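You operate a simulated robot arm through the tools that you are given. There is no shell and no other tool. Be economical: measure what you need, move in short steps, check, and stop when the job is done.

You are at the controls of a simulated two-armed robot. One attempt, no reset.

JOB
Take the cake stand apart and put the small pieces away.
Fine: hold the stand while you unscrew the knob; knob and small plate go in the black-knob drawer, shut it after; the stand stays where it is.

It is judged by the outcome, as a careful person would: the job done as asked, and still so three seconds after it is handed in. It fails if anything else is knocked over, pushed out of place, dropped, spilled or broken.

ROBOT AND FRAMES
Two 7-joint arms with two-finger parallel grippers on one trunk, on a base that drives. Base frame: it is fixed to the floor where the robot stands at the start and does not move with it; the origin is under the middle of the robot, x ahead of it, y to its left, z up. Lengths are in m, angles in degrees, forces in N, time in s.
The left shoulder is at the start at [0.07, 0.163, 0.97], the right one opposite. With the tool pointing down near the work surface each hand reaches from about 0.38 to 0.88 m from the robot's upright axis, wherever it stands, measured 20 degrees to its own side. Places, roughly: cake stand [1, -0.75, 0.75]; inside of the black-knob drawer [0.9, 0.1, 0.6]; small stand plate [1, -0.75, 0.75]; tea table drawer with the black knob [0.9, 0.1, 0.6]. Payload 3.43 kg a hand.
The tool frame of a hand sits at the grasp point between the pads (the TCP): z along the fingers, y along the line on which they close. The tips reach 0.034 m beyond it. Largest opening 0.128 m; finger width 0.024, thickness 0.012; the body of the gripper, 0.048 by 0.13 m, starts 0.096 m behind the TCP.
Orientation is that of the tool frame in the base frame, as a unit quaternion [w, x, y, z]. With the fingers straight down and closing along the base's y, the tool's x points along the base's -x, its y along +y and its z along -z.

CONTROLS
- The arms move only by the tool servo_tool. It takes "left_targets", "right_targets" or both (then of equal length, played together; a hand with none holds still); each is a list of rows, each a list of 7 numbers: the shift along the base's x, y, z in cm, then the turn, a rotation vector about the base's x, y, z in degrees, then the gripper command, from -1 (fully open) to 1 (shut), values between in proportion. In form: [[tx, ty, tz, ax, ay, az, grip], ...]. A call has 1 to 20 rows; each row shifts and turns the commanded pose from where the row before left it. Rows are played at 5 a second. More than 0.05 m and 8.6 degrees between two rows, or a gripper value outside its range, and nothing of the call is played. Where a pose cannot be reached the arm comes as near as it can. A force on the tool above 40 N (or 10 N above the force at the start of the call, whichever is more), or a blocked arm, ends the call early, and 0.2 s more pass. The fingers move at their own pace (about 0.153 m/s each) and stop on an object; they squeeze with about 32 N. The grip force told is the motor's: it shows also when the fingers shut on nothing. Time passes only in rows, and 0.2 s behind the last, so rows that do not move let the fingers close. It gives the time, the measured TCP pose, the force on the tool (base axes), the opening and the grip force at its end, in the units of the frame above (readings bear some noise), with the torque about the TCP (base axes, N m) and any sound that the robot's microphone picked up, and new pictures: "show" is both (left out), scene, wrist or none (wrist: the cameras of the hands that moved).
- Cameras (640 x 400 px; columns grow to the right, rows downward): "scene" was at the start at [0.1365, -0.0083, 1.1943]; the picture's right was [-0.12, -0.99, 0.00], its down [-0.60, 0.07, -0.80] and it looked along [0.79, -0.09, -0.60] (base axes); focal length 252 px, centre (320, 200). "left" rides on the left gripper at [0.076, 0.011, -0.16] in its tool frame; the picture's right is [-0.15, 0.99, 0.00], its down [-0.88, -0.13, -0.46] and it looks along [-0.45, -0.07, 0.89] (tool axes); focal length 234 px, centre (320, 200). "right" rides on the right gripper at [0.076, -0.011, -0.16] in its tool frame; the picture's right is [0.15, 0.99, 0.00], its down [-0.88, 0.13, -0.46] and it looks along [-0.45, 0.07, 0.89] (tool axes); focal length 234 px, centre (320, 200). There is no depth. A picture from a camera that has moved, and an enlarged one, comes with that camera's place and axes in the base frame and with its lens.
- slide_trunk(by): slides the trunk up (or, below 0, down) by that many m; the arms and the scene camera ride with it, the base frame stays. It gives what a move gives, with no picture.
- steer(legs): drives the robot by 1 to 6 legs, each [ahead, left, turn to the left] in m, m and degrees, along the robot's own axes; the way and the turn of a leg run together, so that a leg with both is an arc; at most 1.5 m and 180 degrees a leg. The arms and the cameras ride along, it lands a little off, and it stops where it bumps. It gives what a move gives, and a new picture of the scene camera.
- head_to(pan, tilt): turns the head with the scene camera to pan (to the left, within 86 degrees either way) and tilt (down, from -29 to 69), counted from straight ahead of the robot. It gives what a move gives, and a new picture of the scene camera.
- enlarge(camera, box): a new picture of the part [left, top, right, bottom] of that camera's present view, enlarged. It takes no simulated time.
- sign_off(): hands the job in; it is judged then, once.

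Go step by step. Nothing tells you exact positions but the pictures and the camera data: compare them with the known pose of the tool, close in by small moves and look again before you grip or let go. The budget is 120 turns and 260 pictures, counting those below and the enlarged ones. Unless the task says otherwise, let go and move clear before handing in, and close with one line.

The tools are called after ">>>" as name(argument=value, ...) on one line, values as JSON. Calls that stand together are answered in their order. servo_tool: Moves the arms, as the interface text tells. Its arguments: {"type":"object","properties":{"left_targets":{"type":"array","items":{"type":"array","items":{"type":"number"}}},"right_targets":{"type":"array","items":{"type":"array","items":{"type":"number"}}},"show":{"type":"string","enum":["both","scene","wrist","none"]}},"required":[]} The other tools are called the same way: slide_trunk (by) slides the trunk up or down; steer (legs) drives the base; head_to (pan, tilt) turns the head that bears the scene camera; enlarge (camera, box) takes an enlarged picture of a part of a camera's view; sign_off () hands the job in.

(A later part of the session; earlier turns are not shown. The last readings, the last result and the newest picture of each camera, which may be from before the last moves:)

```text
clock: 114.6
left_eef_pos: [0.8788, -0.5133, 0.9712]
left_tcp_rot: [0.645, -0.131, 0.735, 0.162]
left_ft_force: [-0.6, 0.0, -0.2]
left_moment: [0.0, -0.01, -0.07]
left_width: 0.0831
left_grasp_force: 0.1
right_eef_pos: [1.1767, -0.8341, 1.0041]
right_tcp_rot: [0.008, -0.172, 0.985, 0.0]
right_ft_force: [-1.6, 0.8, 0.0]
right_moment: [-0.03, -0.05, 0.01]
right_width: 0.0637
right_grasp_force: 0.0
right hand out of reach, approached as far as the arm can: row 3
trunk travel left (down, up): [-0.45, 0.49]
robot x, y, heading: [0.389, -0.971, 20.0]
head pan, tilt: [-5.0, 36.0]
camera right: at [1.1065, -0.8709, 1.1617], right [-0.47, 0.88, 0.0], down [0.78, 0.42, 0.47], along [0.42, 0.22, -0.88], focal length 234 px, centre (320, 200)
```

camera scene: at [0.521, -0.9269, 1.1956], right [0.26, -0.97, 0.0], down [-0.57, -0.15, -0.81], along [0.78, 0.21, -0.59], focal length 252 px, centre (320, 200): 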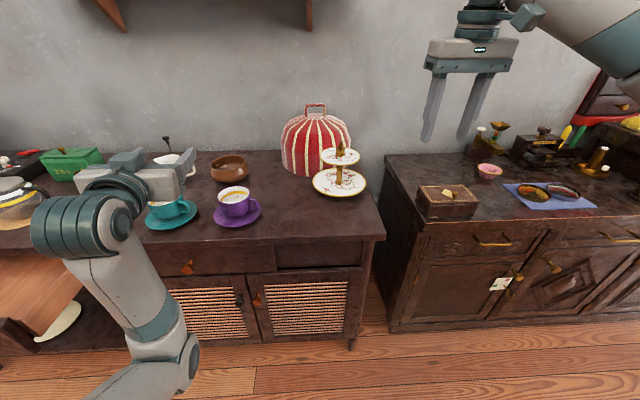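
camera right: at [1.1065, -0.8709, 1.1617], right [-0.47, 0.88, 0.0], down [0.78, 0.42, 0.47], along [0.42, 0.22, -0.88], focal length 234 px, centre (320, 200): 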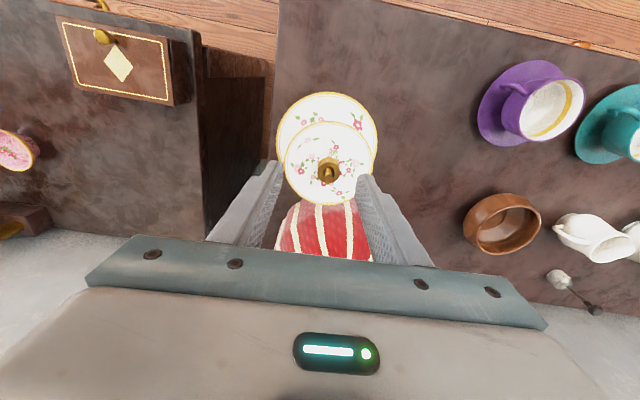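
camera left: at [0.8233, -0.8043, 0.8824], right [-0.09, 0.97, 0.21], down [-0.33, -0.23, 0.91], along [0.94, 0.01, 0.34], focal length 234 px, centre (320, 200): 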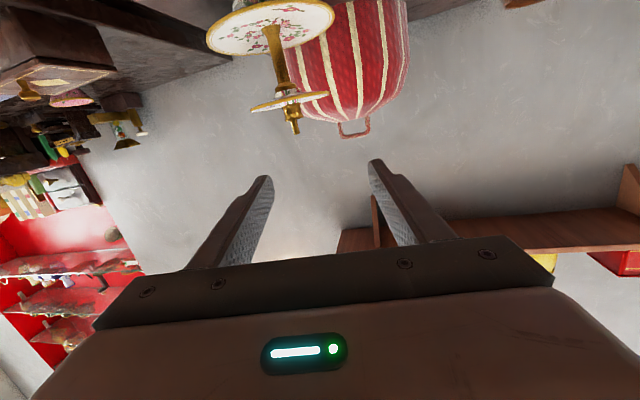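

At this height the radius is just out of reach; with the trunk 12 cm higher the same point lies lower relative to the shoulder. I raise the trunk and then finish positioning.

>>> slide_trunk(by=0.12)

>>> servo_tool(right_targets=[[0, 0, -4, 0, 0, 0, 0], [0, 0, -4, 0, 0, 0, 0], [0.8, 1.2, -3, 0, 0, 0, 0], [0.7, 1.3, 0, 0, 0, 0, 0], [0, 0, 0, 0, 0, 0, 0]], show="wrist")

```text
clock: 116.1
left_eef_pos: [0.8785, -0.5137, 1.0909]
left_tcp_rot: [0.646, -0.13, 0.735, 0.162]
left_ft_force: [1.0, -0.4, 0.0]
left_moment: [-0.01, -0.03, -0.02]
left_width: 0.0829
left_grasp_force: 0.0
right_eef_pos: [1.1775, -0.8345, 1.1234]
right_tcp_rot: [0.008, -0.17, 0.985, 0.001]
right_ft_force: [0.3, 0.8, 0.0]
right_moment: [-0.01, 0.0, 0.02]
right_width: 0.0638
right_grasp_force: 0.0
trunk travel left (down, up): [-0.57, 0.37]
robot x, y, heading: [0.3893, -0.9677, 19.8]
head pan, tilt: [-5.0, 36.0]
```

```text
clock: 117.3
left_eef_pos: [0.8797, -0.5142, 1.0918]
left_tcp_rot: [0.645, -0.13, 0.735, 0.162]
left_ft_force: [0.1, -0.3, 0.3]
left_moment: [-0.01, 0.01, 0.03]
left_width: 0.0833
left_grasp_force: 0.1
right_eef_pos: [1.1922, -0.8106, 1.0124]
right_tcp_rot: [0.008, -0.171, 0.985, 0.002]
right_ft_force: [0.2, 0.7, -0.4]
right_moment: [0.04, 0.02, 0.01]
right_width: 0.0642
right_grasp_force: 0.1
trunk travel left (down, up): [-0.57, 0.37]
robot x, y, heading: [0.3902, -0.9692, 19.7]
head pan, tilt: [-5.0, 36.0]
camera right: at [1.1211, -0.8485, 1.1705], right [-0.47, 0.88, 0.0], down [0.78, 0.42, 0.47], along [0.42, 0.22, -0.88], focal length 234 px, centre (320, 200)
```

right: 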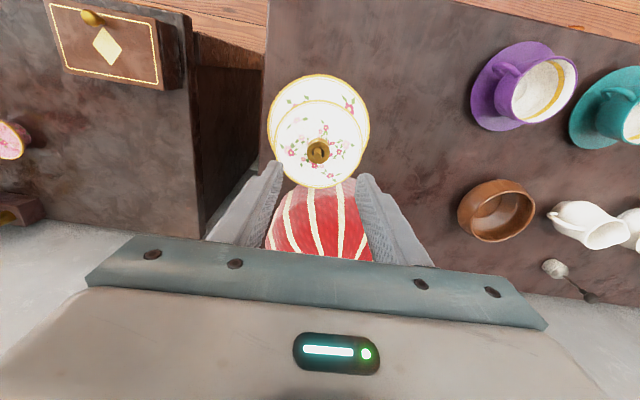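

The hand is above, about 3–4 mm off sideways. I correct and descend around the collar.

>>> servo_tool(right_targets=[[0.2, -0.3, -3, 0, 0, 0, 0], [0, 0, -4, 0, 0, 0, 0], [0, 0, -2.5, 0, 0, 0, 0], [0, 0, 0, 0, 0, 0, 0]], show="wrist")

>>> enlarge(camera="scene", box=[270, 160, 390, 250])

```text
clock: 118.3
left_eef_pos: [0.8789, -0.5124, 1.0929]
left_tcp_rot: [0.646, -0.129, 0.735, 0.161]
left_ft_force: [0.2, 0.4, 0.9]
left_moment: [-0.03, -0.03, 0.01]
left_width: 0.0832
left_grasp_force: 0.1
right_eef_pos: [1.1952, -0.8125, 0.9183]
right_tcp_rot: [0.008, -0.17, 0.985, 0.002]
right_ft_force: [-0.1, -0.3, -0.8]
right_moment: [0.01, 0.0, 0.0]
right_width: 0.0641
right_grasp_force: 0.0
trunk travel left (down, up): [-0.57, 0.37]
robot x, y, heading: [0.3867, -0.9714, 20.0]
head pan, tilt: [-5.0, 36.0]
camera right: at [1.1242, -0.8499, 1.0767], right [-0.47, 0.88, 0.0], down [0.78, 0.42, 0.47], along [0.42, 0.22, -0.88], focal length 234 px, centre (320, 200)
```

right: 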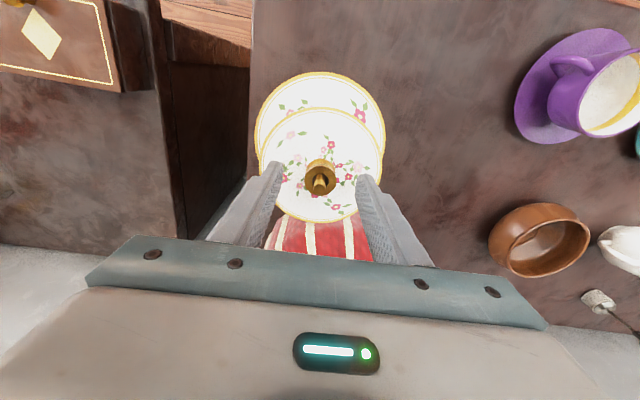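

```text
4.44 times, centred on (330, 205) of scene
camera zoom: at [0.521, -0.9268, 1.3157], right [0.26, -0.97, 0.0], down [-0.57, -0.15, -0.81], along [0.78, 0.21, -0.59], focal length 1122 px, centre (276, 178)
```

zoom: 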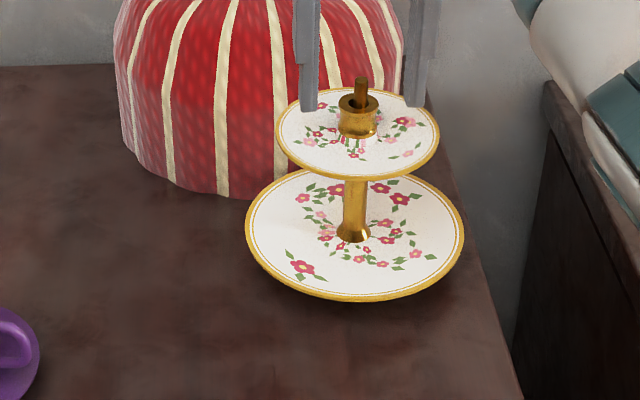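

Perfectly aligned. I go down another 1.9 cm and close on the collar.

>>> servo_tool(right_targets=[[0, 0, -1, 0, 0, 0, 0], [0, 0, -0.9, 0, 0, 0, 0], [0, 0, 0, 0, 0, 0, 0.3], [0, 0, 0, 0, 0, 0, 0.6], [0, 0, 0, 0, 0, 0, 1], [0, 0, 0, 0, 0, 0, 1]], show="none")

>>> servo_tool(right_targets=[[0, 0, 0.3, 0, 0, 0, 1], [0, 0, 0.5, 0, 0, 0, 1], [0, 0, 0.7, 0, 0, 0, 1], [0, 0, 0, 0, 0, 0, 1]], show="wrist")

>>> enlarge(camera="scene", box=[270, 160, 390, 250])

```text
clock: 119.7
left_eef_pos: [0.8779, -0.5132, 1.0904]
left_tcp_rot: [0.646, -0.129, 0.735, 0.162]
left_ft_force: [0.5, -0.6, 0.2]
left_moment: [-0.02, -0.01, -0.02]
left_width: 0.0832
left_grasp_force: 0.0
right_eef_pos: [1.1947, -0.8115, 0.9004]
right_tcp_rot: [0.009, -0.171, 0.985, 0.001]
right_ft_force: [-0.3, 0.0, -0.2]
right_moment: [-0.01, -0.01, 0.01]
right_width: 0.0271
right_grasp_force: 31.7
trunk travel left (down, up): [-0.57, 0.37]
robot x, y, heading: [0.3922, -0.9665, 19.9]
head pan, tilt: [-5.0, 36.0]
```

```text
clock: 120.7
left_eef_pos: [0.8791, -0.5136, 1.0913]
left_tcp_rot: [0.645, -0.13, 0.735, 0.162]
left_ft_force: [-0.3, -0.1, 0.0]
left_moment: [0.01, 0.01, -0.04]
left_width: 0.083
left_grasp_force: 0.0
right_eef_pos: [1.1941, -0.8129, 0.9152]
right_tcp_rot: [0.009, -0.17, 0.985, 0.001]
right_ft_force: [0.4, 0.0, -0.8]
right_moment: [0.05, 0.05, 0.0]
right_width: 0.0271
right_grasp_force: 31.4
trunk travel left (down, up): [-0.57, 0.37]
robot x, y, heading: [0.3872, -0.9662, 20.1]
head pan, tilt: [-5.0, 36.0]
camera right: at [1.1231, -0.8507, 1.0725], right [-0.47, 0.88, 0.0], down [0.78, 0.42, 0.47], along [0.42, 0.22, -0.88], focal length 234 px, centre (320, 200)
```

right: 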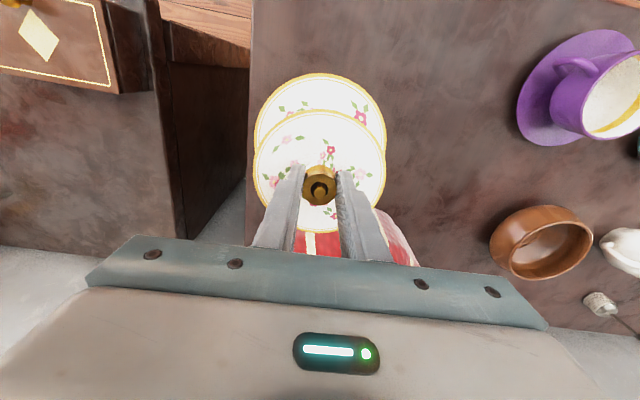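

```text
4.44 times, centred on (330, 205) of scene
camera zoom: at [0.5214, -0.9267, 1.3156], right [0.26, -0.97, 0.0], down [-0.57, -0.15, -0.81], along [0.78, 0.21, -0.59], focal length 1122 px, centre (276, 178)
```

zoom: 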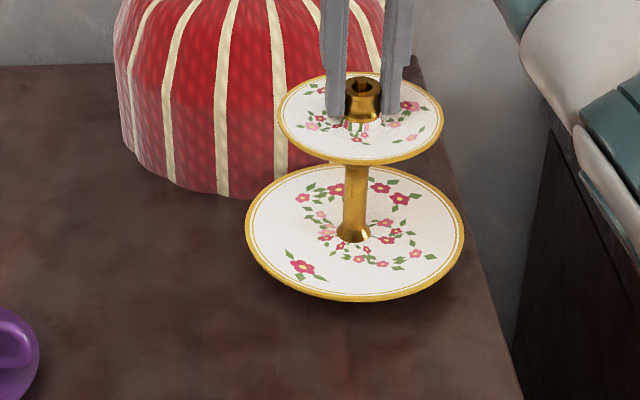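

The plate comes up with its collar, and the stand stays put. I lift it clear of the rod.

>>> servo_tool(right_targets=[[0, 0, 1.5, 0, 0, 0, 1], [0, 0, 2, 0, 0, 0, 1], [0, 0, 2, 0, 0, 0, 1], [0, 0, 2, 0, 0, 0, 1], [0, 0, 0, 0, 0, 0, 1]], show="scene")

```text
clock: 121.9
left_eef_pos: [0.8793, -0.5121, 1.0911]
left_tcp_rot: [0.645, -0.13, 0.735, 0.162]
left_ft_force: [0.6, 0.5, -0.1]
left_moment: [-0.02, 0.01, 0.0]
left_width: 0.0831
left_grasp_force: 0.1
right_eef_pos: [1.1958, -0.8102, 0.9909]
right_tcp_rot: [0.008, -0.171, 0.985, 0.001]
right_ft_force: [0.3, 0.2, -1.9]
right_moment: [-0.02, -0.01, 0.03]
right_width: 0.0271
right_grasp_force: 31.7
trunk travel left (down, up): [-0.57, 0.37]
robot x, y, heading: [0.3905, -0.967, 20.1]
head pan, tilt: [-5.0, 36.0]
camera scene: at [0.5219, -0.9268, 1.3155], right [0.26, -0.97, 0.0], down [-0.57, -0.15, -0.81], along [0.78, 0.21, -0.59], focal length 252 px, centre (320, 200)
```

scene: 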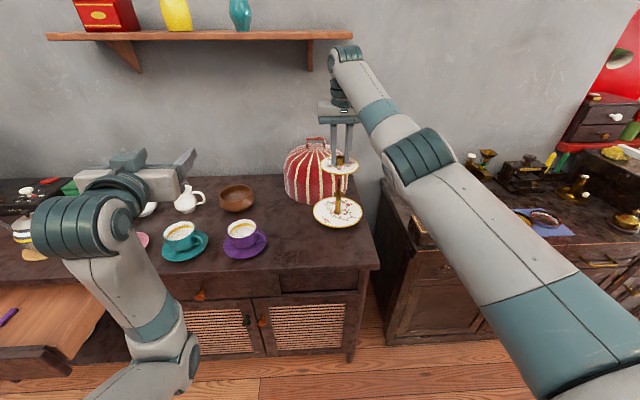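

The plate is clear of the rod. I bring it back to travel position and drive to the drawer.

>>> servo_tool(right_targets=[[-2, -2.5, 0.5, 0, 0, 0, 1], [-2, -3, 0.5, 0, 0, 0, 1], [-2, -3, 0.5, 0, 0, 0, 1], [-2, -3, 0.5, 0, 0, 0, 1], [-2, -3, 0.5, 0, 0, 0, 1], [-2, -3, 0.5, 0, 0, 0, 1], [-2, -3, 0.5, 0, 0, 0, 1]], show="none")

>>> steer(legs=[[-0.22, 0, -1], [0, 1.04, 0], [0.05, 0, 0]])

>>> head_to(pan=-15, tilt=50)

```text
clock: 123.5
left_eef_pos: [0.878, -0.5145, 1.0928]
left_tcp_rot: [0.646, -0.129, 0.735, 0.162]
left_ft_force: [-0.2, -0.6, -0.4]
left_moment: [0.05, 0.05, 0.01]
left_width: 0.0832
left_grasp_force: 0.1
right_eef_pos: [1.0547, -1.0194, 1.0247]
right_tcp_rot: [0.008, -0.171, 0.985, 0.001]
right_ft_force: [0.6, 0.6, -1.7]
right_moment: [0.0, 0.01, 0.0]
right_width: 0.0271
right_grasp_force: 32.4
trunk travel left (down, up): [-0.57, 0.37]
robot x, y, heading: [0.3908, -0.9679, 19.9]
head pan, tilt: [-5.0, 36.0]
```

```text
clock: 130.6
left_eef_pos: [0.3722, 0.4146, 1.092]
left_tcp_rot: [0.644, -0.132, 0.735, 0.164]
left_ft_force: [-0.5, -0.2, -0.7]
left_moment: [0.01, -0.04, 0.0]
left_width: 0.0833
left_grasp_force: 0.1
right_eef_pos: [0.5516, -0.0922, 1.022]
right_tcp_rot: [0.008, -0.173, 0.985, 0.002]
right_ft_force: [1.5, 0.9, -2.5]
right_moment: [-0.04, 0.03, 0.02]
right_width: 0.0268
right_grasp_force: 32.5
trunk travel left (down, up): [-0.57, 0.37]
robot x, y, heading: [-0.1133, -0.0452, 20.0]
head pan, tilt: [-5.0, 36.0]
camera scene: at [0.0177, -0.001, 1.3155], right [0.26, -0.97, 0.0], down [-0.57, -0.15, -0.81], along [0.78, 0.21, -0.59], focal length 252 px, centre (320, 200)
```

scene: 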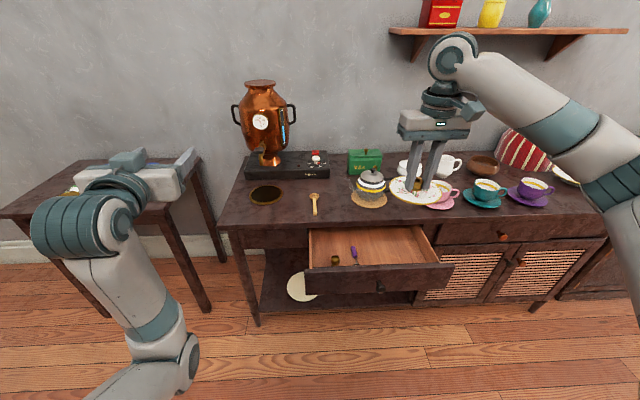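

```text
clock: 131.4
left_eef_pos: [0.3732, 0.4128, 1.092]
left_tcp_rot: [0.645, -0.131, 0.735, 0.163]
left_ft_force: [-0.1, -0.1, -0.6]
left_moment: [0.0, 0.01, 0.03]
left_width: 0.0832
left_grasp_force: 0.0
right_eef_pos: [0.5516, -0.0915, 1.0247]
right_tcp_rot: [0.008, -0.173, 0.985, 0.002]
right_ft_force: [-0.3, -0.4, -2.0]
right_moment: [0.01, 0.05, -0.01]
right_width: 0.0269
right_grasp_force: 31.4
trunk travel left (down, up): [-0.57, 0.37]
robot x, y, heading: [-0.1177, -0.0457, 20.0]
head pan, tilt: [-15.0, 50.0]
camera scene: at [0.0082, -0.0176, 1.2956], right [0.09, -1.0, 0.0], down [-0.76, -0.07, -0.64], along [0.64, 0.06, -0.77], focal length 252 px, centre (320, 200)
```

scene: 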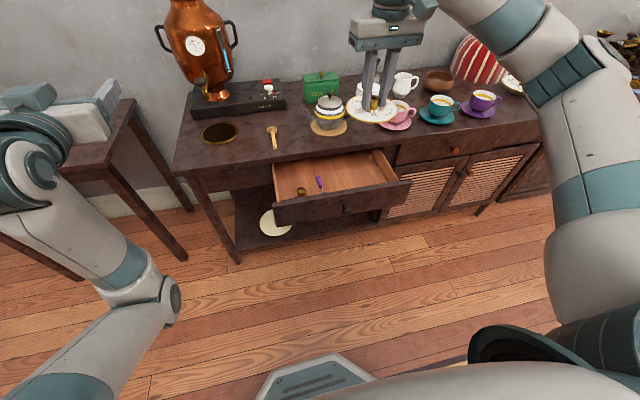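

Now over the drawer I lower the trunk again and bring the plate above the free right-hand part to compare it with the opening.

>>> slide_trunk(by=-0.12)

>>> servo_tool(right_targets=[[1.5, -0.4, 0, 0, 0, 0, 1], [1.5, -0.4, 0, 0, 0, 0, 1], [3, -0.3, -2, 0, 0, 0, 1], [2.8, 0, -2, 0, 0, 0, 1], [0, 0, 0, 0, 0, 0, 1]])

```text
clock: 132.9
left_eef_pos: [0.3719, 0.4132, 0.9724]
left_tcp_rot: [0.645, -0.132, 0.734, 0.164]
left_ft_force: [0.0, 0.5, -0.3]
left_moment: [-0.02, -0.02, 0.01]
left_width: 0.0833
left_grasp_force: 0.0
right_eef_pos: [0.5514, -0.091, 0.9039]
right_tcp_rot: [0.009, -0.173, 0.985, 0.002]
right_ft_force: [-0.4, 0.0, -1.1]
right_moment: [0.02, -0.03, 0.01]
right_width: 0.027
right_grasp_force: 31.9
trunk travel left (down, up): [-0.45, 0.49]
robot x, y, heading: [-0.1148, -0.0453, 20.1]
head pan, tilt: [-15.0, 50.0]
```

```text
clock: 134.1
left_eef_pos: [0.3722, 0.4126, 0.9712]
left_tcp_rot: [0.646, -0.131, 0.734, 0.163]
left_ft_force: [1.1, -0.2, -1.3]
left_moment: [0.0, 0.0, -0.04]
left_width: 0.0834
left_grasp_force: 0.1
right_eef_pos: [0.6384, -0.1043, 0.8657]
right_tcp_rot: [0.009, -0.173, 0.985, 0.002]
right_ft_force: [0.4, 0.0, -1.5]
right_moment: [0.0, 0.03, -0.01]
right_width: 0.0272
right_grasp_force: 32.1
trunk travel left (down, up): [-0.45, 0.49]
robot x, y, heading: [-0.1145, -0.043, 20.4]
head pan, tilt: [-15.0, 50.0]
camera scene: at [0.0084, -0.0177, 1.1755], right [0.09, -1.0, 0.0], down [-0.76, -0.07, -0.64], along [0.64, 0.06, -0.77], focal length 252 px, centre (320, 200)
camera right: at [0.5676, -0.1423, 1.0235], right [-0.47, 0.88, 0.0], down [0.78, 0.42, 0.47], along [0.42, 0.22, -0.88], focal length 234 px, centre (320, 200)
```

scene: 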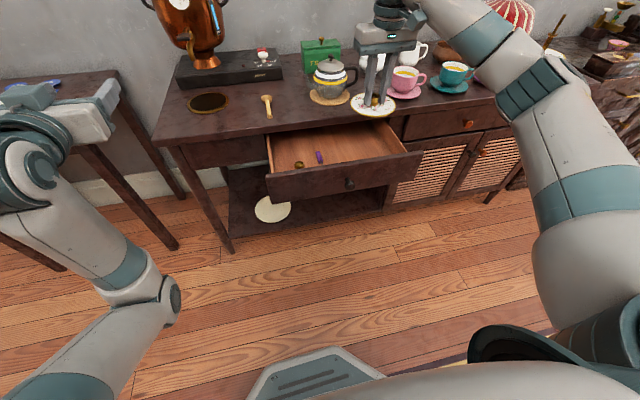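
right: 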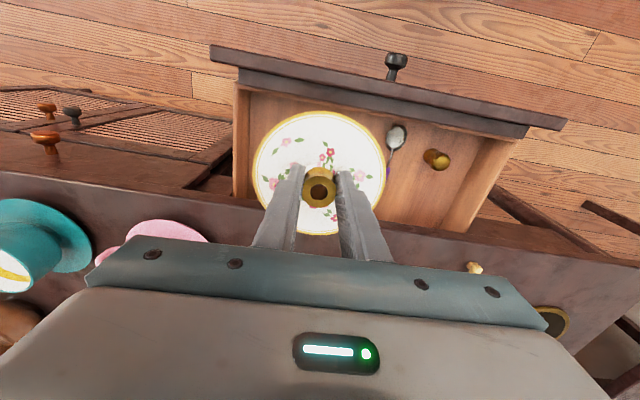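

From this view the opening runs n = 0.516–0.667, so the 12 cm plate fits with 1.5 cm each side when centred at n≈0.592, s≈0.31. I shift by 2.2 cm and lower part way.

>>> servo_tool(right_targets=[[2.1, 0.7, 0, 0, 0, 0, 1], [0, 0, -3, 0, 0, 0, 1], [0, 0, -3, 0, 0, 0, 1], [0, 0, -2.5, 0, 0, 0, 1], [0, 0, 0, 0, 0, 0, 1]], show="wrist")

>>> enlarge(camera="scene", box=[260, 80, 440, 210])

```text
clock: 135.3
left_eef_pos: [0.3719, 0.4131, 0.9715]
left_tcp_rot: [0.645, -0.132, 0.734, 0.163]
left_ft_force: [-1.1, -0.5, -0.6]
left_moment: [0.02, 0.01, 0.02]
left_width: 0.0833
left_grasp_force: 0.0
right_eef_pos: [0.6589, -0.0965, 0.7782]
right_tcp_rot: [0.007, -0.173, 0.985, 0.001]
right_ft_force: [-0.9, -0.3, -1.0]
right_moment: [0.03, -0.01, 0.0]
right_width: 0.027
right_grasp_force: 32.1
trunk travel left (down, up): [-0.45, 0.49]
robot x, y, heading: [-0.116, -0.0431, 20.1]
head pan, tilt: [-15.0, 50.0]
camera right: at [0.5892, -0.1338, 0.9373], right [-0.47, 0.88, 0.0], down [0.78, 0.42, 0.47], along [0.42, 0.22, -0.88], focal length 234 px, centre (320, 200)
```

right: 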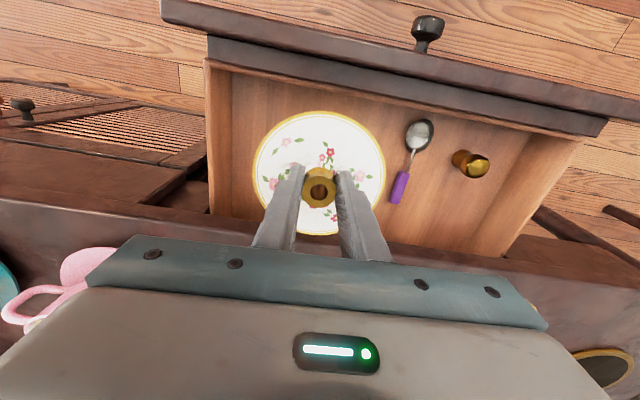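

```text
3.08 times, centred on (350, 145) of scene
camera zoom: at [0.0085, -0.0175, 1.1755], right [0.09, -1.0, 0.0], down [-0.76, -0.07, -0.64], along [0.64, 0.06, -0.77], focal length 776 px, centre (228, 369)
```

zoom: 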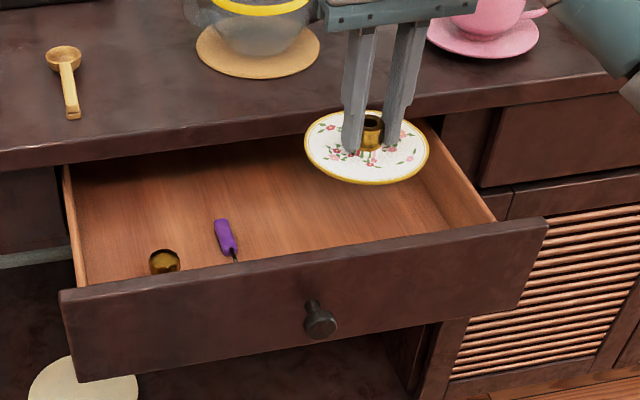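

Clearances look right both to the table edge and the drawer front. Lowering further into the drawer.

>>> servo_tool(right_targets=[[0, 0, -2, 0, 0, 0, 1], [0, 0, -2, 0, 0, 0, 1], [0, 0, -2, 0, 0, 0, 1], [0, 0, -1.5, 0, 0, 0, 1], [0, 0, -1, 0, 0, 0, 1]], show="wrist")

>>> enlarge(camera="scene", box=[260, 80, 440, 210])

```text
clock: 136.5
left_eef_pos: [0.3726, 0.4127, 0.9706]
left_tcp_rot: [0.645, -0.132, 0.735, 0.164]
left_ft_force: [-0.5, -0.5, -0.2]
left_moment: [0.04, 0.01, -0.04]
left_width: 0.0833
left_grasp_force: 0.2
right_eef_pos: [0.6613, -0.0959, 0.6941]
right_tcp_rot: [0.009, -0.173, 0.985, 0.001]
right_ft_force: [1.0, 0.6, -1.6]
right_moment: [0.01, -0.02, 0.0]
right_width: 0.0272
right_grasp_force: 32.0
trunk travel left (down, up): [-0.45, 0.49]
robot x, y, heading: [-0.114, -0.0447, 20.3]
head pan, tilt: [-15.0, 50.0]
camera right: at [0.5904, -0.1337, 0.8517], right [-0.47, 0.88, 0.0], down [0.78, 0.42, 0.47], along [0.42, 0.22, -0.88], focal length 234 px, centre (320, 200)
```

right: 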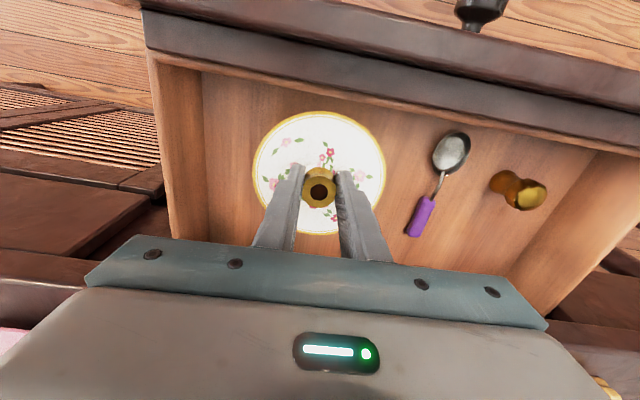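

```text
3.08 times, centred on (350, 145) of scene
camera zoom: at [0.0088, -0.0176, 1.1754], right [0.09, -1.0, 0.0], down [-0.76, -0.07, -0.64], along [0.64, 0.06, -0.77], focal length 776 px, centre (228, 369)
```

zoom: 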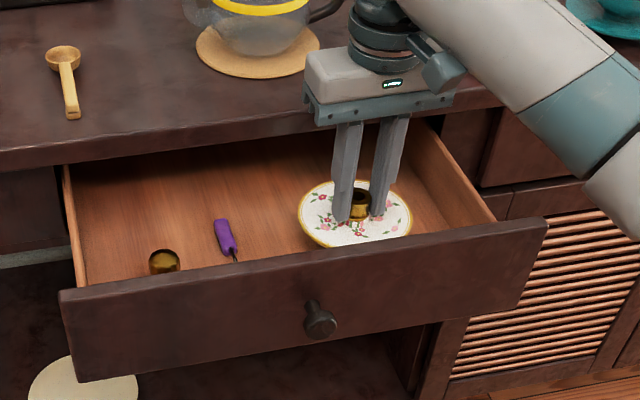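

Good, well inside the drawer. I continue slowly to contact.

>>> servo_tool(right_targets=[[0, 0, -1, 0, 0, 0, 1], [0, 0, -0.8, 0, 0, 0, 1], [0, 0, -0.5, 0, 0, 0, 1], [0, 0, -0.3, 0, 0, 0, 1]], show="none")

>>> servo_tool(right_targets=[[0, 0, -0.2, 0, 0, 0, 1], [0, 0, -0.2, 0, 0, 0, 1], [0, 0, -0.2, 0, 0, 0, 1], [0, 0, -0.2, 0, 0, 0, 1]], show="none")

```text
clock: 137.5
left_eef_pos: [0.372, 0.4141, 0.9726]
left_tcp_rot: [0.645, -0.132, 0.735, 0.164]
left_ft_force: [0.6, 0.4, 0.1]
left_moment: [0.01, -0.01, 0.02]
left_width: 0.0834
left_grasp_force: 0.0
right_eef_pos: [0.6578, -0.0976, 0.6688]
right_tcp_rot: [0.008, -0.172, 0.985, 0.002]
right_ft_force: [-0.3, 0.8, -1.7]
right_moment: [-0.01, 0.02, -0.01]
right_width: 0.0273
right_grasp_force: 32.1
trunk travel left (down, up): [-0.45, 0.49]
robot x, y, heading: [-0.1136, -0.0441, 20.2]
head pan, tilt: [-15.0, 50.0]
```

```text
clock: 138.5
left_eef_pos: [0.372, 0.4141, 0.9725]
left_tcp_rot: [0.645, -0.131, 0.735, 0.163]
left_ft_force: [-1.1, -0.7, 0.5]
left_moment: [0.01, 0.02, -0.05]
left_width: 0.083
left_grasp_force: 0.1
right_eef_pos: [0.6598, -0.0971, 0.6633]
right_tcp_rot: [0.01, -0.173, 0.985, 0.002]
right_ft_force: [0.0, -0.6, 10.3]
right_moment: [-0.11, 0.07, -0.05]
right_width: 0.027
right_grasp_force: 31.7
trunk travel left (down, up): [-0.45, 0.49]
robot x, y, heading: [-0.118, -0.043, 20.1]
head pan, tilt: [-15.0, 50.0]
```

Contact at about 10 N: the plate rests on the floor. I open gently and rise.

>>> servo_tool(right_targets=[[0, 0, 0.1, 0, 0, 0, 1], [0, 0, 0, 0, 0, 0, 0.5], [0, 0, 0, 0, 0, 0, 0.2], [0, 0, 0, 0, 0, 0, 0.2], [0, 0, 2, 0, 0, 0, 0.2], [0, 0, 4, 0, 0, 0, 0.2], [0, 0, 4, 0, 0, 0, 0.2], [0, 0, 4.5, 0, 0, 0, 0.2]], show="both")

```text
clock: 140.3
left_eef_pos: [0.3711, 0.4133, 0.9716]
left_tcp_rot: [0.646, -0.132, 0.734, 0.164]
left_ft_force: [0.2, 0.1, 0.8]
left_moment: [0.0, -0.03, -0.05]
left_width: 0.0831
left_grasp_force: 0.1
right_eef_pos: [0.6591, -0.0952, 0.8061]
right_tcp_rot: [0.008, -0.173, 0.985, 0.001]
right_ft_force: [0.3, 1.3, -0.2]
right_moment: [-0.02, -0.01, -0.02]
right_width: 0.0512
right_grasp_force: 0.1
trunk travel left (down, up): [-0.45, 0.49]
robot x, y, heading: [-0.1167, -0.0469, 20.3]
head pan, tilt: [-15.0, 50.0]
camera scene: at [0.0076, -0.0175, 1.1755], right [0.09, -1.0, 0.0], down [-0.76, -0.07, -0.64], along [0.64, 0.06, -0.77], focal length 252 px, centre (320, 200)
camera right: at [0.5891, -0.1332, 0.9644], right [-0.47, 0.88, 0.0], down [0.78, 0.42, 0.47], along [0.42, 0.22, -0.88], focal length 234 px, centre (320, 200)
```

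scene: 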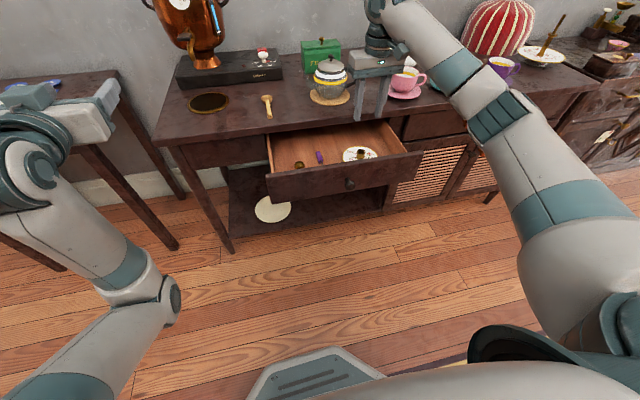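
right: 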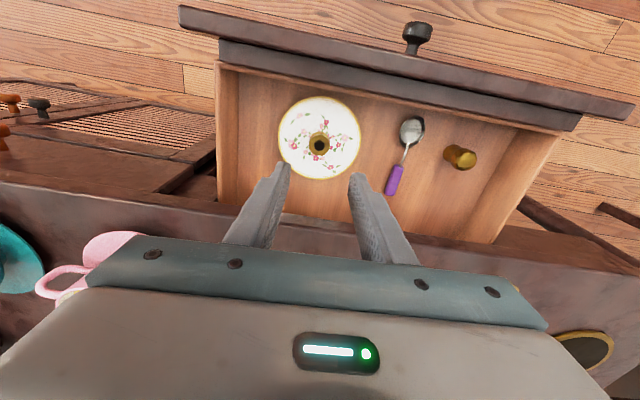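

Plate, spoon and knob all sit in the drawer. Now I bring the right hand above and in front of the drawer knob and tilt it as before, to push the drawer shut by the knob.

>>> servo_tool(right_targets=[[0, 0, 4, 0, 0, 0, -0.5], [-3, 0.3, 2, 0, 0, 0, -0.5], [-4, 0.3, 0, 0, 0, 0, -0.5], [-4, 0.3, 0, 0, 0, 0, -0.5], [-4, 0.3, 0, 2.48, -7.08, 0, -0.5], [-4, 0.4, 0, 2.48, -7.08, 0, -0.5], [-1.5, 0, 0, 2.48, -7.08, 0, -0.5], [0, 0, 0, 2.48, -7.08, 0, -0.5], [0, 0, -2, 2.48, -7.08, 0, -0.5], [0, 0, -3, 2.48, -7.08, 0, -0.5], [0, 0, -3, 0, 0, 0, -0.5]])

```text
clock: 142.7
left_eef_pos: [0.3723, 0.4133, 0.9719]
left_tcp_rot: [0.645, -0.132, 0.734, 0.164]
left_ft_force: [0.3, -0.1, 0.5]
left_moment: [0.0, 0.03, 0.01]
left_width: 0.0833
left_grasp_force: 0.2
right_eef_pos: [0.4814, -0.0695, 0.7879]
right_tcp_rot: [0.386, -0.158, 0.907, 0.063]
right_ft_force: [-0.5, -0.1, 0.1]
right_moment: [-0.01, 0.01, -0.01]
right_width: 0.0959
right_grasp_force: 0.0
right hand out of reach, approached as far as the arm can: row 10
trunk travel left (down, up): [-0.45, 0.49]
robot x, y, heading: [-0.1134, -0.0443, 20.0]
head pan, tilt: [-15.0, 50.0]
camera scene: at [0.0086, -0.0178, 1.1756], right [0.09, -1.0, 0.0], down [-0.76, -0.07, -0.64], along [0.64, 0.06, -0.77], focal length 252 px, centre (320, 200)
camera right: at [0.3273, -0.1374, 0.8444], right [-0.43, 0.9, -0.11], down [0.22, 0.22, 0.95], along [0.88, 0.38, -0.29], focal length 234 px, centre (320, 200)
```

scene: 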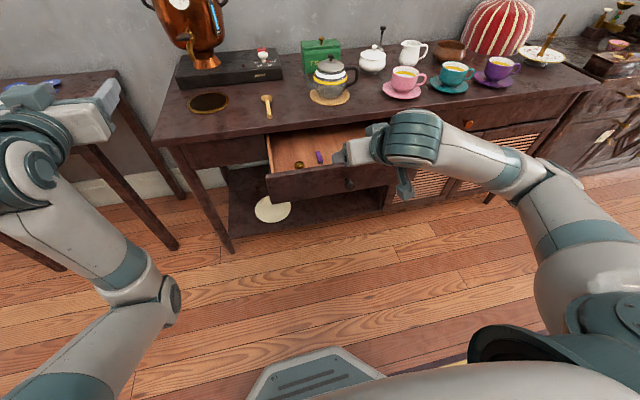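
right: 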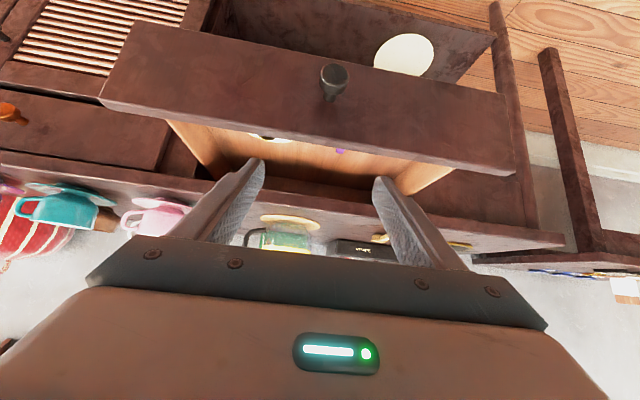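

I back the robot off 8 cm for a more comfortable reach, then lower the hand in front of the knob.

>>> steer(legs=[[-0.08, 0, 0]])

>>> servo_tool(right_targets=[[0, 0, -3.5, 0, 0, 0, -0.5], [0, 0, -3.5, 0, 0, 0, -0.5], [0, 0, -3.5, 0, 0, 0, -0.5], [0, 0, -2.5, 0, 0, 0, -0.5], [0, 0, 0, 0, 0, 0, -0.5]], show="wrist")

```text
clock: 143.7
left_eef_pos: [0.2969, 0.3849, 0.9723]
left_tcp_rot: [0.646, -0.131, 0.735, 0.163]
left_ft_force: [-0.6, 0.3, -0.2]
left_moment: [-0.06, -0.01, -0.01]
left_width: 0.0831
left_grasp_force: 0.0
right_eef_pos: [0.4067, -0.0988, 0.7893]
right_tcp_rot: [0.385, -0.159, 0.907, 0.064]
right_ft_force: [-1.1, 0.1, -0.3]
right_moment: [-0.02, -0.02, 0.0]
right_width: 0.0963
right_grasp_force: 0.0
trunk travel left (down, up): [-0.45, 0.49]
robot x, y, heading: [-0.1904, -0.07, 20.1]
head pan, tilt: [-15.0, 50.0]
camera scene: at [-0.0664, -0.0452, 1.1757], right [0.09, -1.0, 0.0], down [-0.76, -0.07, -0.64], along [0.64, 0.06, -0.77], focal length 252 px, centre (320, 200)
```

scene: 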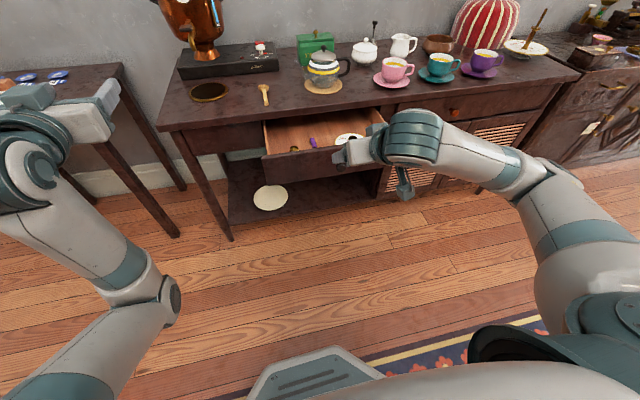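

```text
clock: 144.9
left_eef_pos: [0.2989, 0.3865, 0.9722]
left_tcp_rot: [0.645, -0.131, 0.735, 0.164]
left_ft_force: [-0.3, -0.5, -0.3]
left_moment: [-0.02, 0.0, 0.01]
left_width: 0.0831
left_grasp_force: 0.1
right_eef_pos: [0.4076, -0.0966, 0.6595]
right_tcp_rot: [0.385, -0.158, 0.907, 0.063]
right_ft_force: [0.6, -0.1, 1.3]
right_moment: [0.02, 0.0, 0.0]
right_width: 0.0958
right_grasp_force: 0.0
trunk travel left (down, up): [-0.45, 0.49]
robot x, y, heading: [-0.1885, -0.0674, 20.0]
head pan, tilt: [-15.0, 50.0]
camera right: at [0.2529, -0.163, 0.7163], right [-0.43, 0.9, -0.11], down [0.22, 0.23, 0.95], along [0.88, 0.38, -0.3], focal length 234 px, centre (320, 200)
```

right: 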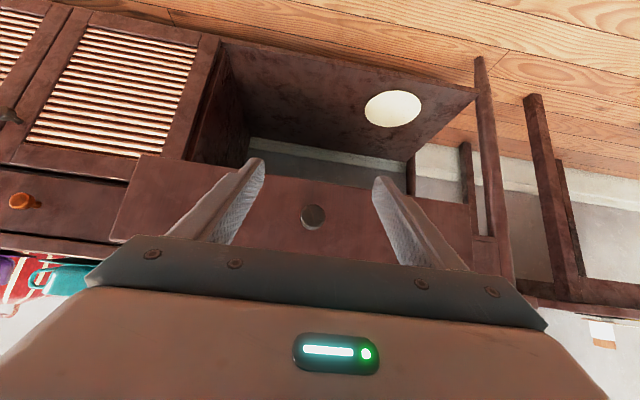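

The knob is straight ahead between the fingers. I advance and grip it.

>>> servo_tool(right_targets=[[2.3, 0.6, 0, 0, 0, 0, -0.5], [2.2, 0.6, 0, 0, 0, 0, -0.5], [1.7, 0.6, 0, 0, 0, 0, -0.5], [0, 0, 0, 0, 0, 0, 0.3], [0, 0, 0, 0, 0, 0, 1], [0, 0, 0, 0, 0, 0, 1]], show="wrist")

```text
clock: 146.3
left_eef_pos: [0.2991, 0.3858, 0.9718]
left_tcp_rot: [0.646, -0.131, 0.734, 0.163]
left_ft_force: [-0.6, 0.0, 0.9]
left_moment: [0.06, -0.01, -0.01]
left_width: 0.0835
left_grasp_force: 0.1
right_eef_pos: [0.4696, -0.0795, 0.6611]
right_tcp_rot: [0.385, -0.159, 0.907, 0.063]
right_ft_force: [0.2, 0.5, 0.4]
right_moment: [-0.01, 0.0, 0.0]
right_width: 0.0001
right_grasp_force: 31.8
trunk travel left (down, up): [-0.45, 0.49]
robot x, y, heading: [-0.1866, -0.0688, 20.1]
head pan, tilt: [-15.0, 50.0]
camera right: at [0.3152, -0.1467, 0.7174], right [-0.43, 0.9, -0.11], down [0.22, 0.23, 0.95], along [0.88, 0.38, -0.3], focal length 234 px, centre (320, 200)
```

right: 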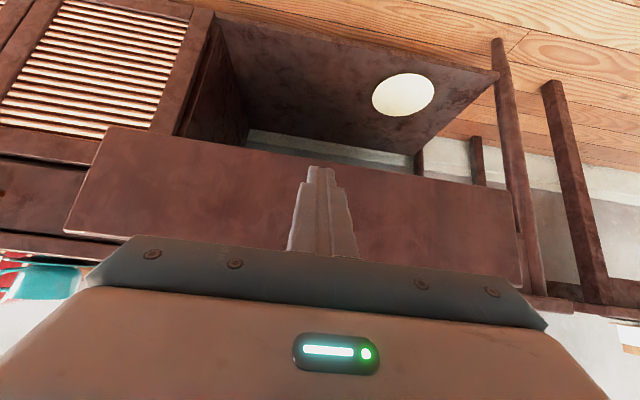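

The fingers shut just short of the knob. I reopen, advance 2.5 cm more and grip again.

>>> servo_tool(right_targets=[[-1.5, -0.5, 0, 0, 0, 0, -0.3], [0, 0, 0, 0, 0, 0, -0.3], [0, 0, 0, 0, 0, 0, -0.3], [2, 0.7, 0, 0, 0, 0, -0.3], [1.9, 0.7, -0.2, 0, 0, 0, -0.3], [0, 0, 0, 0, 0, 0, 0.4], [0, 0, 0, 0, 0, 0, 1], [0, 0, 0, 0, 0, 0, 1]], show="wrist")

```text
clock: 148.1
left_eef_pos: [0.297, 0.389, 0.971]
left_tcp_rot: [0.645, -0.133, 0.735, 0.163]
left_ft_force: [0.3, -0.2, -0.6]
left_moment: [0.01, 0.0, 0.0]
left_width: 0.0833
left_grasp_force: 0.1
right_eef_pos: [0.4917, -0.0637, 0.657]
right_tcp_rot: [0.384, -0.162, 0.907, 0.066]
right_ft_force: [-10.0, 31.0, -6.3]
right_moment: [0.43, -0.19, 1.01]
right_width: 0.0291
right_grasp_force: 44.7
trunk travel left (down, up): [-0.45, 0.49]
robot x, y, heading: [-0.1878, -0.0722, 19.9]
head pan, tilt: [-15.0, 50.0]
camera right: at [0.3383, -0.1334, 0.7134], right [-0.44, 0.89, -0.11], down [0.22, 0.23, 0.95], along [0.87, 0.39, -0.3], focal length 234 px, centre (320, 200)
```

right: 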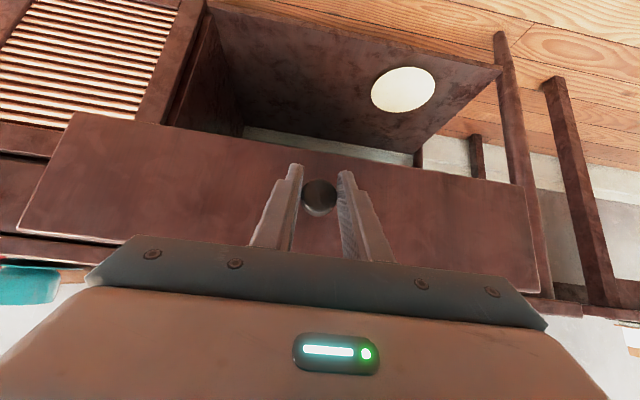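

The knob is gripped, with some side load. I relieve it and push the drawer in slowly so the contents stay put.

>>> servo_tool(right_targets=[[0, 0.3, 0, 0, 0, 0, 1], [0.9, 0.3, 0, 0, 0, 0, 1], [1.3, 0.43, 0, 0, 0, 0, 1], [1.3, 0.43, 0, 0, 0, 0, 1], [1.3, 0.43, 0, 0, 0, 0, 1], [1.3, 0.43, 0, 0, 0, 0, 1], [1.3, 0.43, 0, 0, 0, 0, 1], [1.3, 0.43, 0, 0, 0, 0, 1]], show="scene")

```text
clock: 149.9
left_eef_pos: [0.2986, 0.3875, 0.9711]
left_tcp_rot: [0.645, -0.132, 0.735, 0.162]
left_ft_force: [-0.3, -0.2, 0.6]
left_moment: [0.0, 0.0, -0.01]
left_width: 0.0835
left_grasp_force: 0.1
right_eef_pos: [0.5816, -0.0357, 0.6572]
right_tcp_rot: [0.384, -0.16, 0.907, 0.063]
right_ft_force: [-9.4, 31.0, -1.4]
right_moment: [-0.5, 0.74, 0.61]
right_width: 0.0292
right_grasp_force: 45.6
trunk travel left (down, up): [-0.45, 0.49]
robot x, y, heading: [-0.1887, -0.0738, 20.2]
head pan, tilt: [-15.0, 50.0]
camera scene: at [-0.0655, -0.0419, 1.1755], right [0.09, -1.0, 0.0], down [-0.76, -0.07, -0.64], along [0.64, 0.06, -0.77], focal length 252 px, centre (320, 200)
```

scene: 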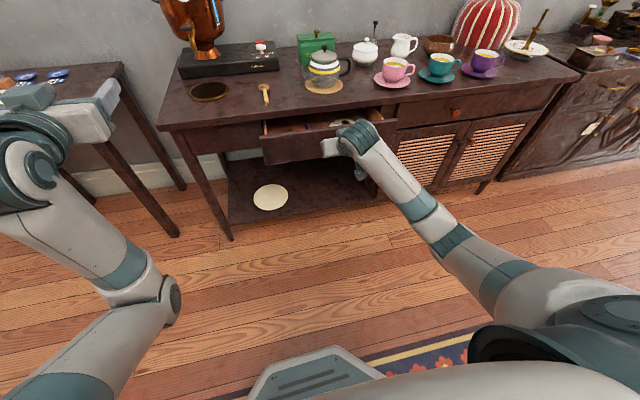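

It slides in well. Continuing, with more side relief.

>>> servo_tool(right_targets=[[0.8, 0.6, 0, 0, 0, 0, 1], [1.3, 0.45, 0, 0, 0, 0, 1], [1.3, 0.45, 0, 0, 0, 0, 1], [1.3, 0.45, 0, 0, 0, 0, 1], [1.3, 0.45, 0, 0, 0, 0, 1], [1.3, 0.45, 0, 0, 0, 0, 1], [1.3, 0.45, 0, 0, 0, 0, 1], [1.3, 0.45, 0, 0, 0, 0, 1]], show="scene")

```text
clock: 151.7
left_eef_pos: [0.2969, 0.3832, 0.9731]
left_tcp_rot: [0.645, -0.131, 0.735, 0.164]
left_ft_force: [0.2, 0.5, 0.3]
left_moment: [-0.01, 0.03, -0.01]
left_width: 0.0833
left_grasp_force: 0.1
right_eef_pos: [0.677, -0.0046, 0.6572]
right_tcp_rot: [0.384, -0.158, 0.908, 0.062]
right_ft_force: [-28.1, -9.9, 1.5]
right_moment: [-0.49, 0.65, -0.14]
right_width: 0.0296
right_grasp_force: 44.3
trunk travel left (down, up): [-0.45, 0.49]
robot x, y, heading: [-0.1891, -0.0715, 20.4]
head pan, tilt: [-15.0, 50.0]
camera scene: at [-0.0679, -0.0458, 1.1758], right [0.09, -1.0, 0.0], down [-0.76, -0.07, -0.64], along [0.64, 0.06, -0.76], focal length 252 px, centre (320, 200)
```

scene: 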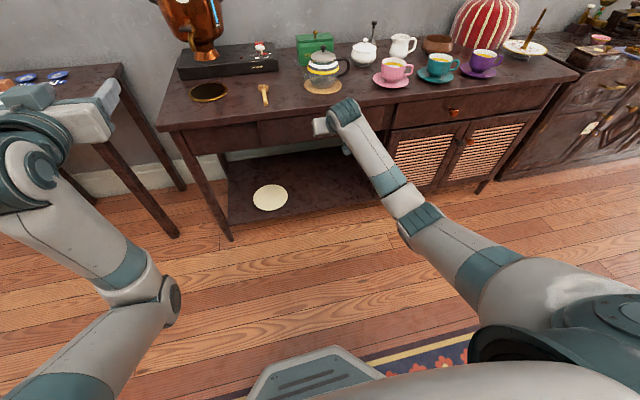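

>>> enlarge(camera="scene", box=[180, 100, 420, 200])

>>> servo_tool(right_targets=[[0.3, 0.1, 0, 0, 0, 0, 1], [0, 0, 0, 0, 0, 0, 1]], show="wrist")

```text
2.67 times, centred on (300, 150) of scene
camera zoom: at [-0.0679, -0.0458, 1.1758], right [0.09, -1.0, 0.0], down [-0.76, -0.07, -0.64], along [0.64, 0.06, -0.76], focal length 673 px, centre (373, 333)
```

zoom: 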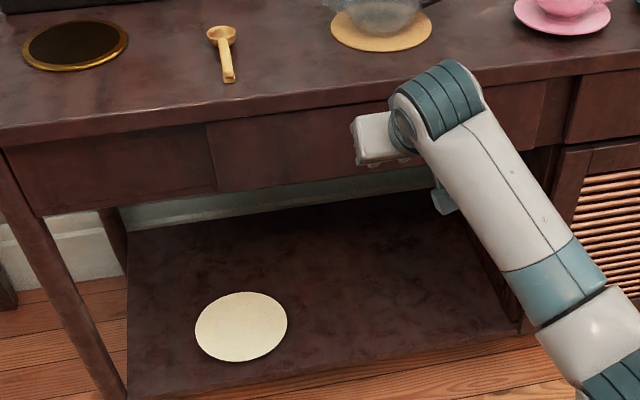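

```text
clock: 152.1
left_eef_pos: [0.2959, 0.3836, 0.9729]
left_tcp_rot: [0.646, -0.13, 0.734, 0.163]
left_ft_force: [0.3, 0.6, 0.5]
left_moment: [-0.04, -0.01, 0.01]
left_width: 0.0832
left_grasp_force: 0.0
right_eef_pos: [0.677, -0.0043, 0.6567]
right_tcp_rot: [0.383, -0.158, 0.908, 0.062]
right_ft_force: [-12.9, -3.5, 6.9]
right_moment: [0.24, -0.36, 0.25]
right_width: 0.0292
right_grasp_force: 45.2
trunk travel left (down, up): [-0.45, 0.49]
robot x, y, heading: [-0.1914, -0.0699, 20.1]
head pan, tilt: [-15.0, 50.0]
stopped in row 1 (right hand): the force on the tool passed its limit at 43 N (the readings are from after the stop); the commanded pose is now the measured one
camera right: at [0.5229, -0.0707, 0.7139], right [-0.43, 0.9, -0.11], down [0.23, 0.23, 0.95], along [0.88, 0.38, -0.3], focal length 234 px, centre (320, 200)
```

right: 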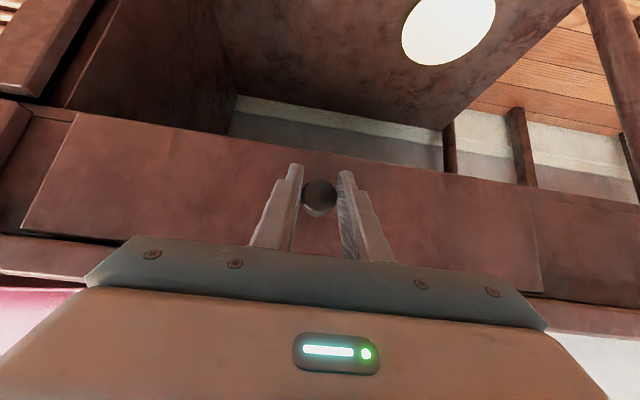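

The drawer is shut against its stop, as at the start. I release the knob, back out, and bring the hand to travel height.

>>> servo_tool(right_targets=[[0, 0, 0, 0, 0, 0, -0.3], [0, 0, 0, 0, 0, 0, -0.5], [-2, -0.7, 0, 0, 0, 0, -0.5], [-4, -1.4, 0, 0, 0, 0, -0.5], [-4, -1.4, 1, 0, 0, 0, -0.5], [-1, -1, 4, 0, 0, 0, -0.2], [0, -1, 4.5, -2.48, 7.08, 0, 0], [0, -1, 4.5, -2.48, 7.08, 0, 0], [0, -1, 4.5, -2.48, 7.08, 0, 0], [0, -1, 4.5, -2.48, 7.08, 0, 0], [0, -1, 4.5, -2.48, 7.08, 0, 0], [0, -1, 4.5, -2.48, 7.08, 0, 0], [0, -1, 4, 0, 0, 0, 0]], show="scene")

>>> enlarge(camera="scene", box=[180, 80, 420, 220])

```text
clock: 154.8
left_eef_pos: [0.2977, 0.3847, 0.9728]
left_tcp_rot: [0.646, -0.13, 0.735, 0.163]
left_ft_force: [-0.8, -0.3, -0.2]
left_moment: [-0.03, -0.02, 0.02]
left_width: 0.0832
left_grasp_force: 0.0
right_eef_pos: [0.5693, -0.1195, 1.0126]
right_tcp_rot: [0.005, -0.171, 0.985, -0.001]
right_ft_force: [-1.0, 0.1, 0.8]
right_moment: [0.02, -0.05, 0.03]
right_width: 0.0638
right_grasp_force: 0.0
trunk travel left (down, up): [-0.45, 0.49]
robot x, y, heading: [-0.1956, -0.0683, 20.0]
head pan, tilt: [-15.0, 50.0]
camera scene: at [-0.0666, -0.0457, 1.1755], right [0.09, -1.0, 0.0], down [-0.76, -0.07, -0.64], along [0.64, 0.06, -0.77], focal length 252 px, centre (320, 200)
```

scene: 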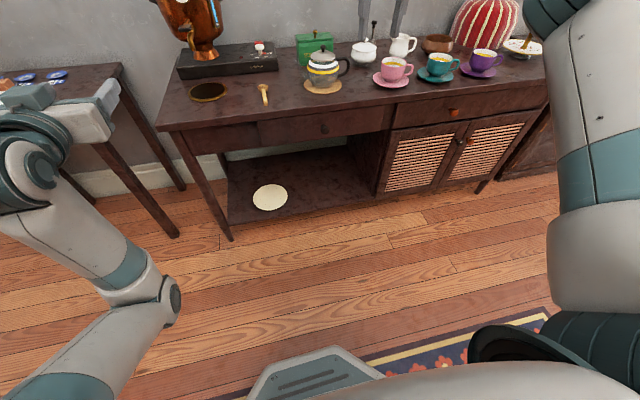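

```text
2.67 times, centred on (300, 150) of scene
camera zoom: at [-0.0666, -0.0457, 1.1755], right [0.09, -1.0, 0.0], down [-0.76, -0.07, -0.64], along [0.64, 0.06, -0.77], focal length 673 px, centre (373, 333)
```

zoom: 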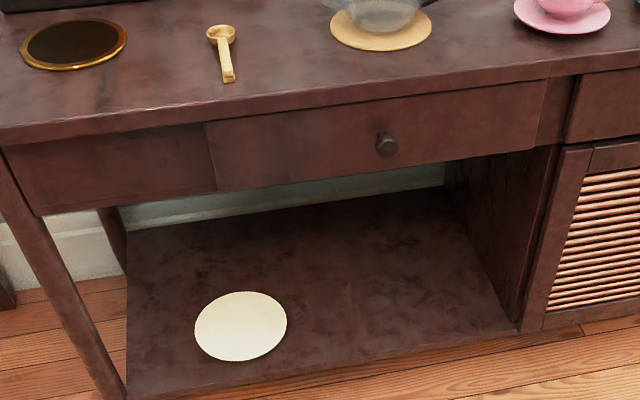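

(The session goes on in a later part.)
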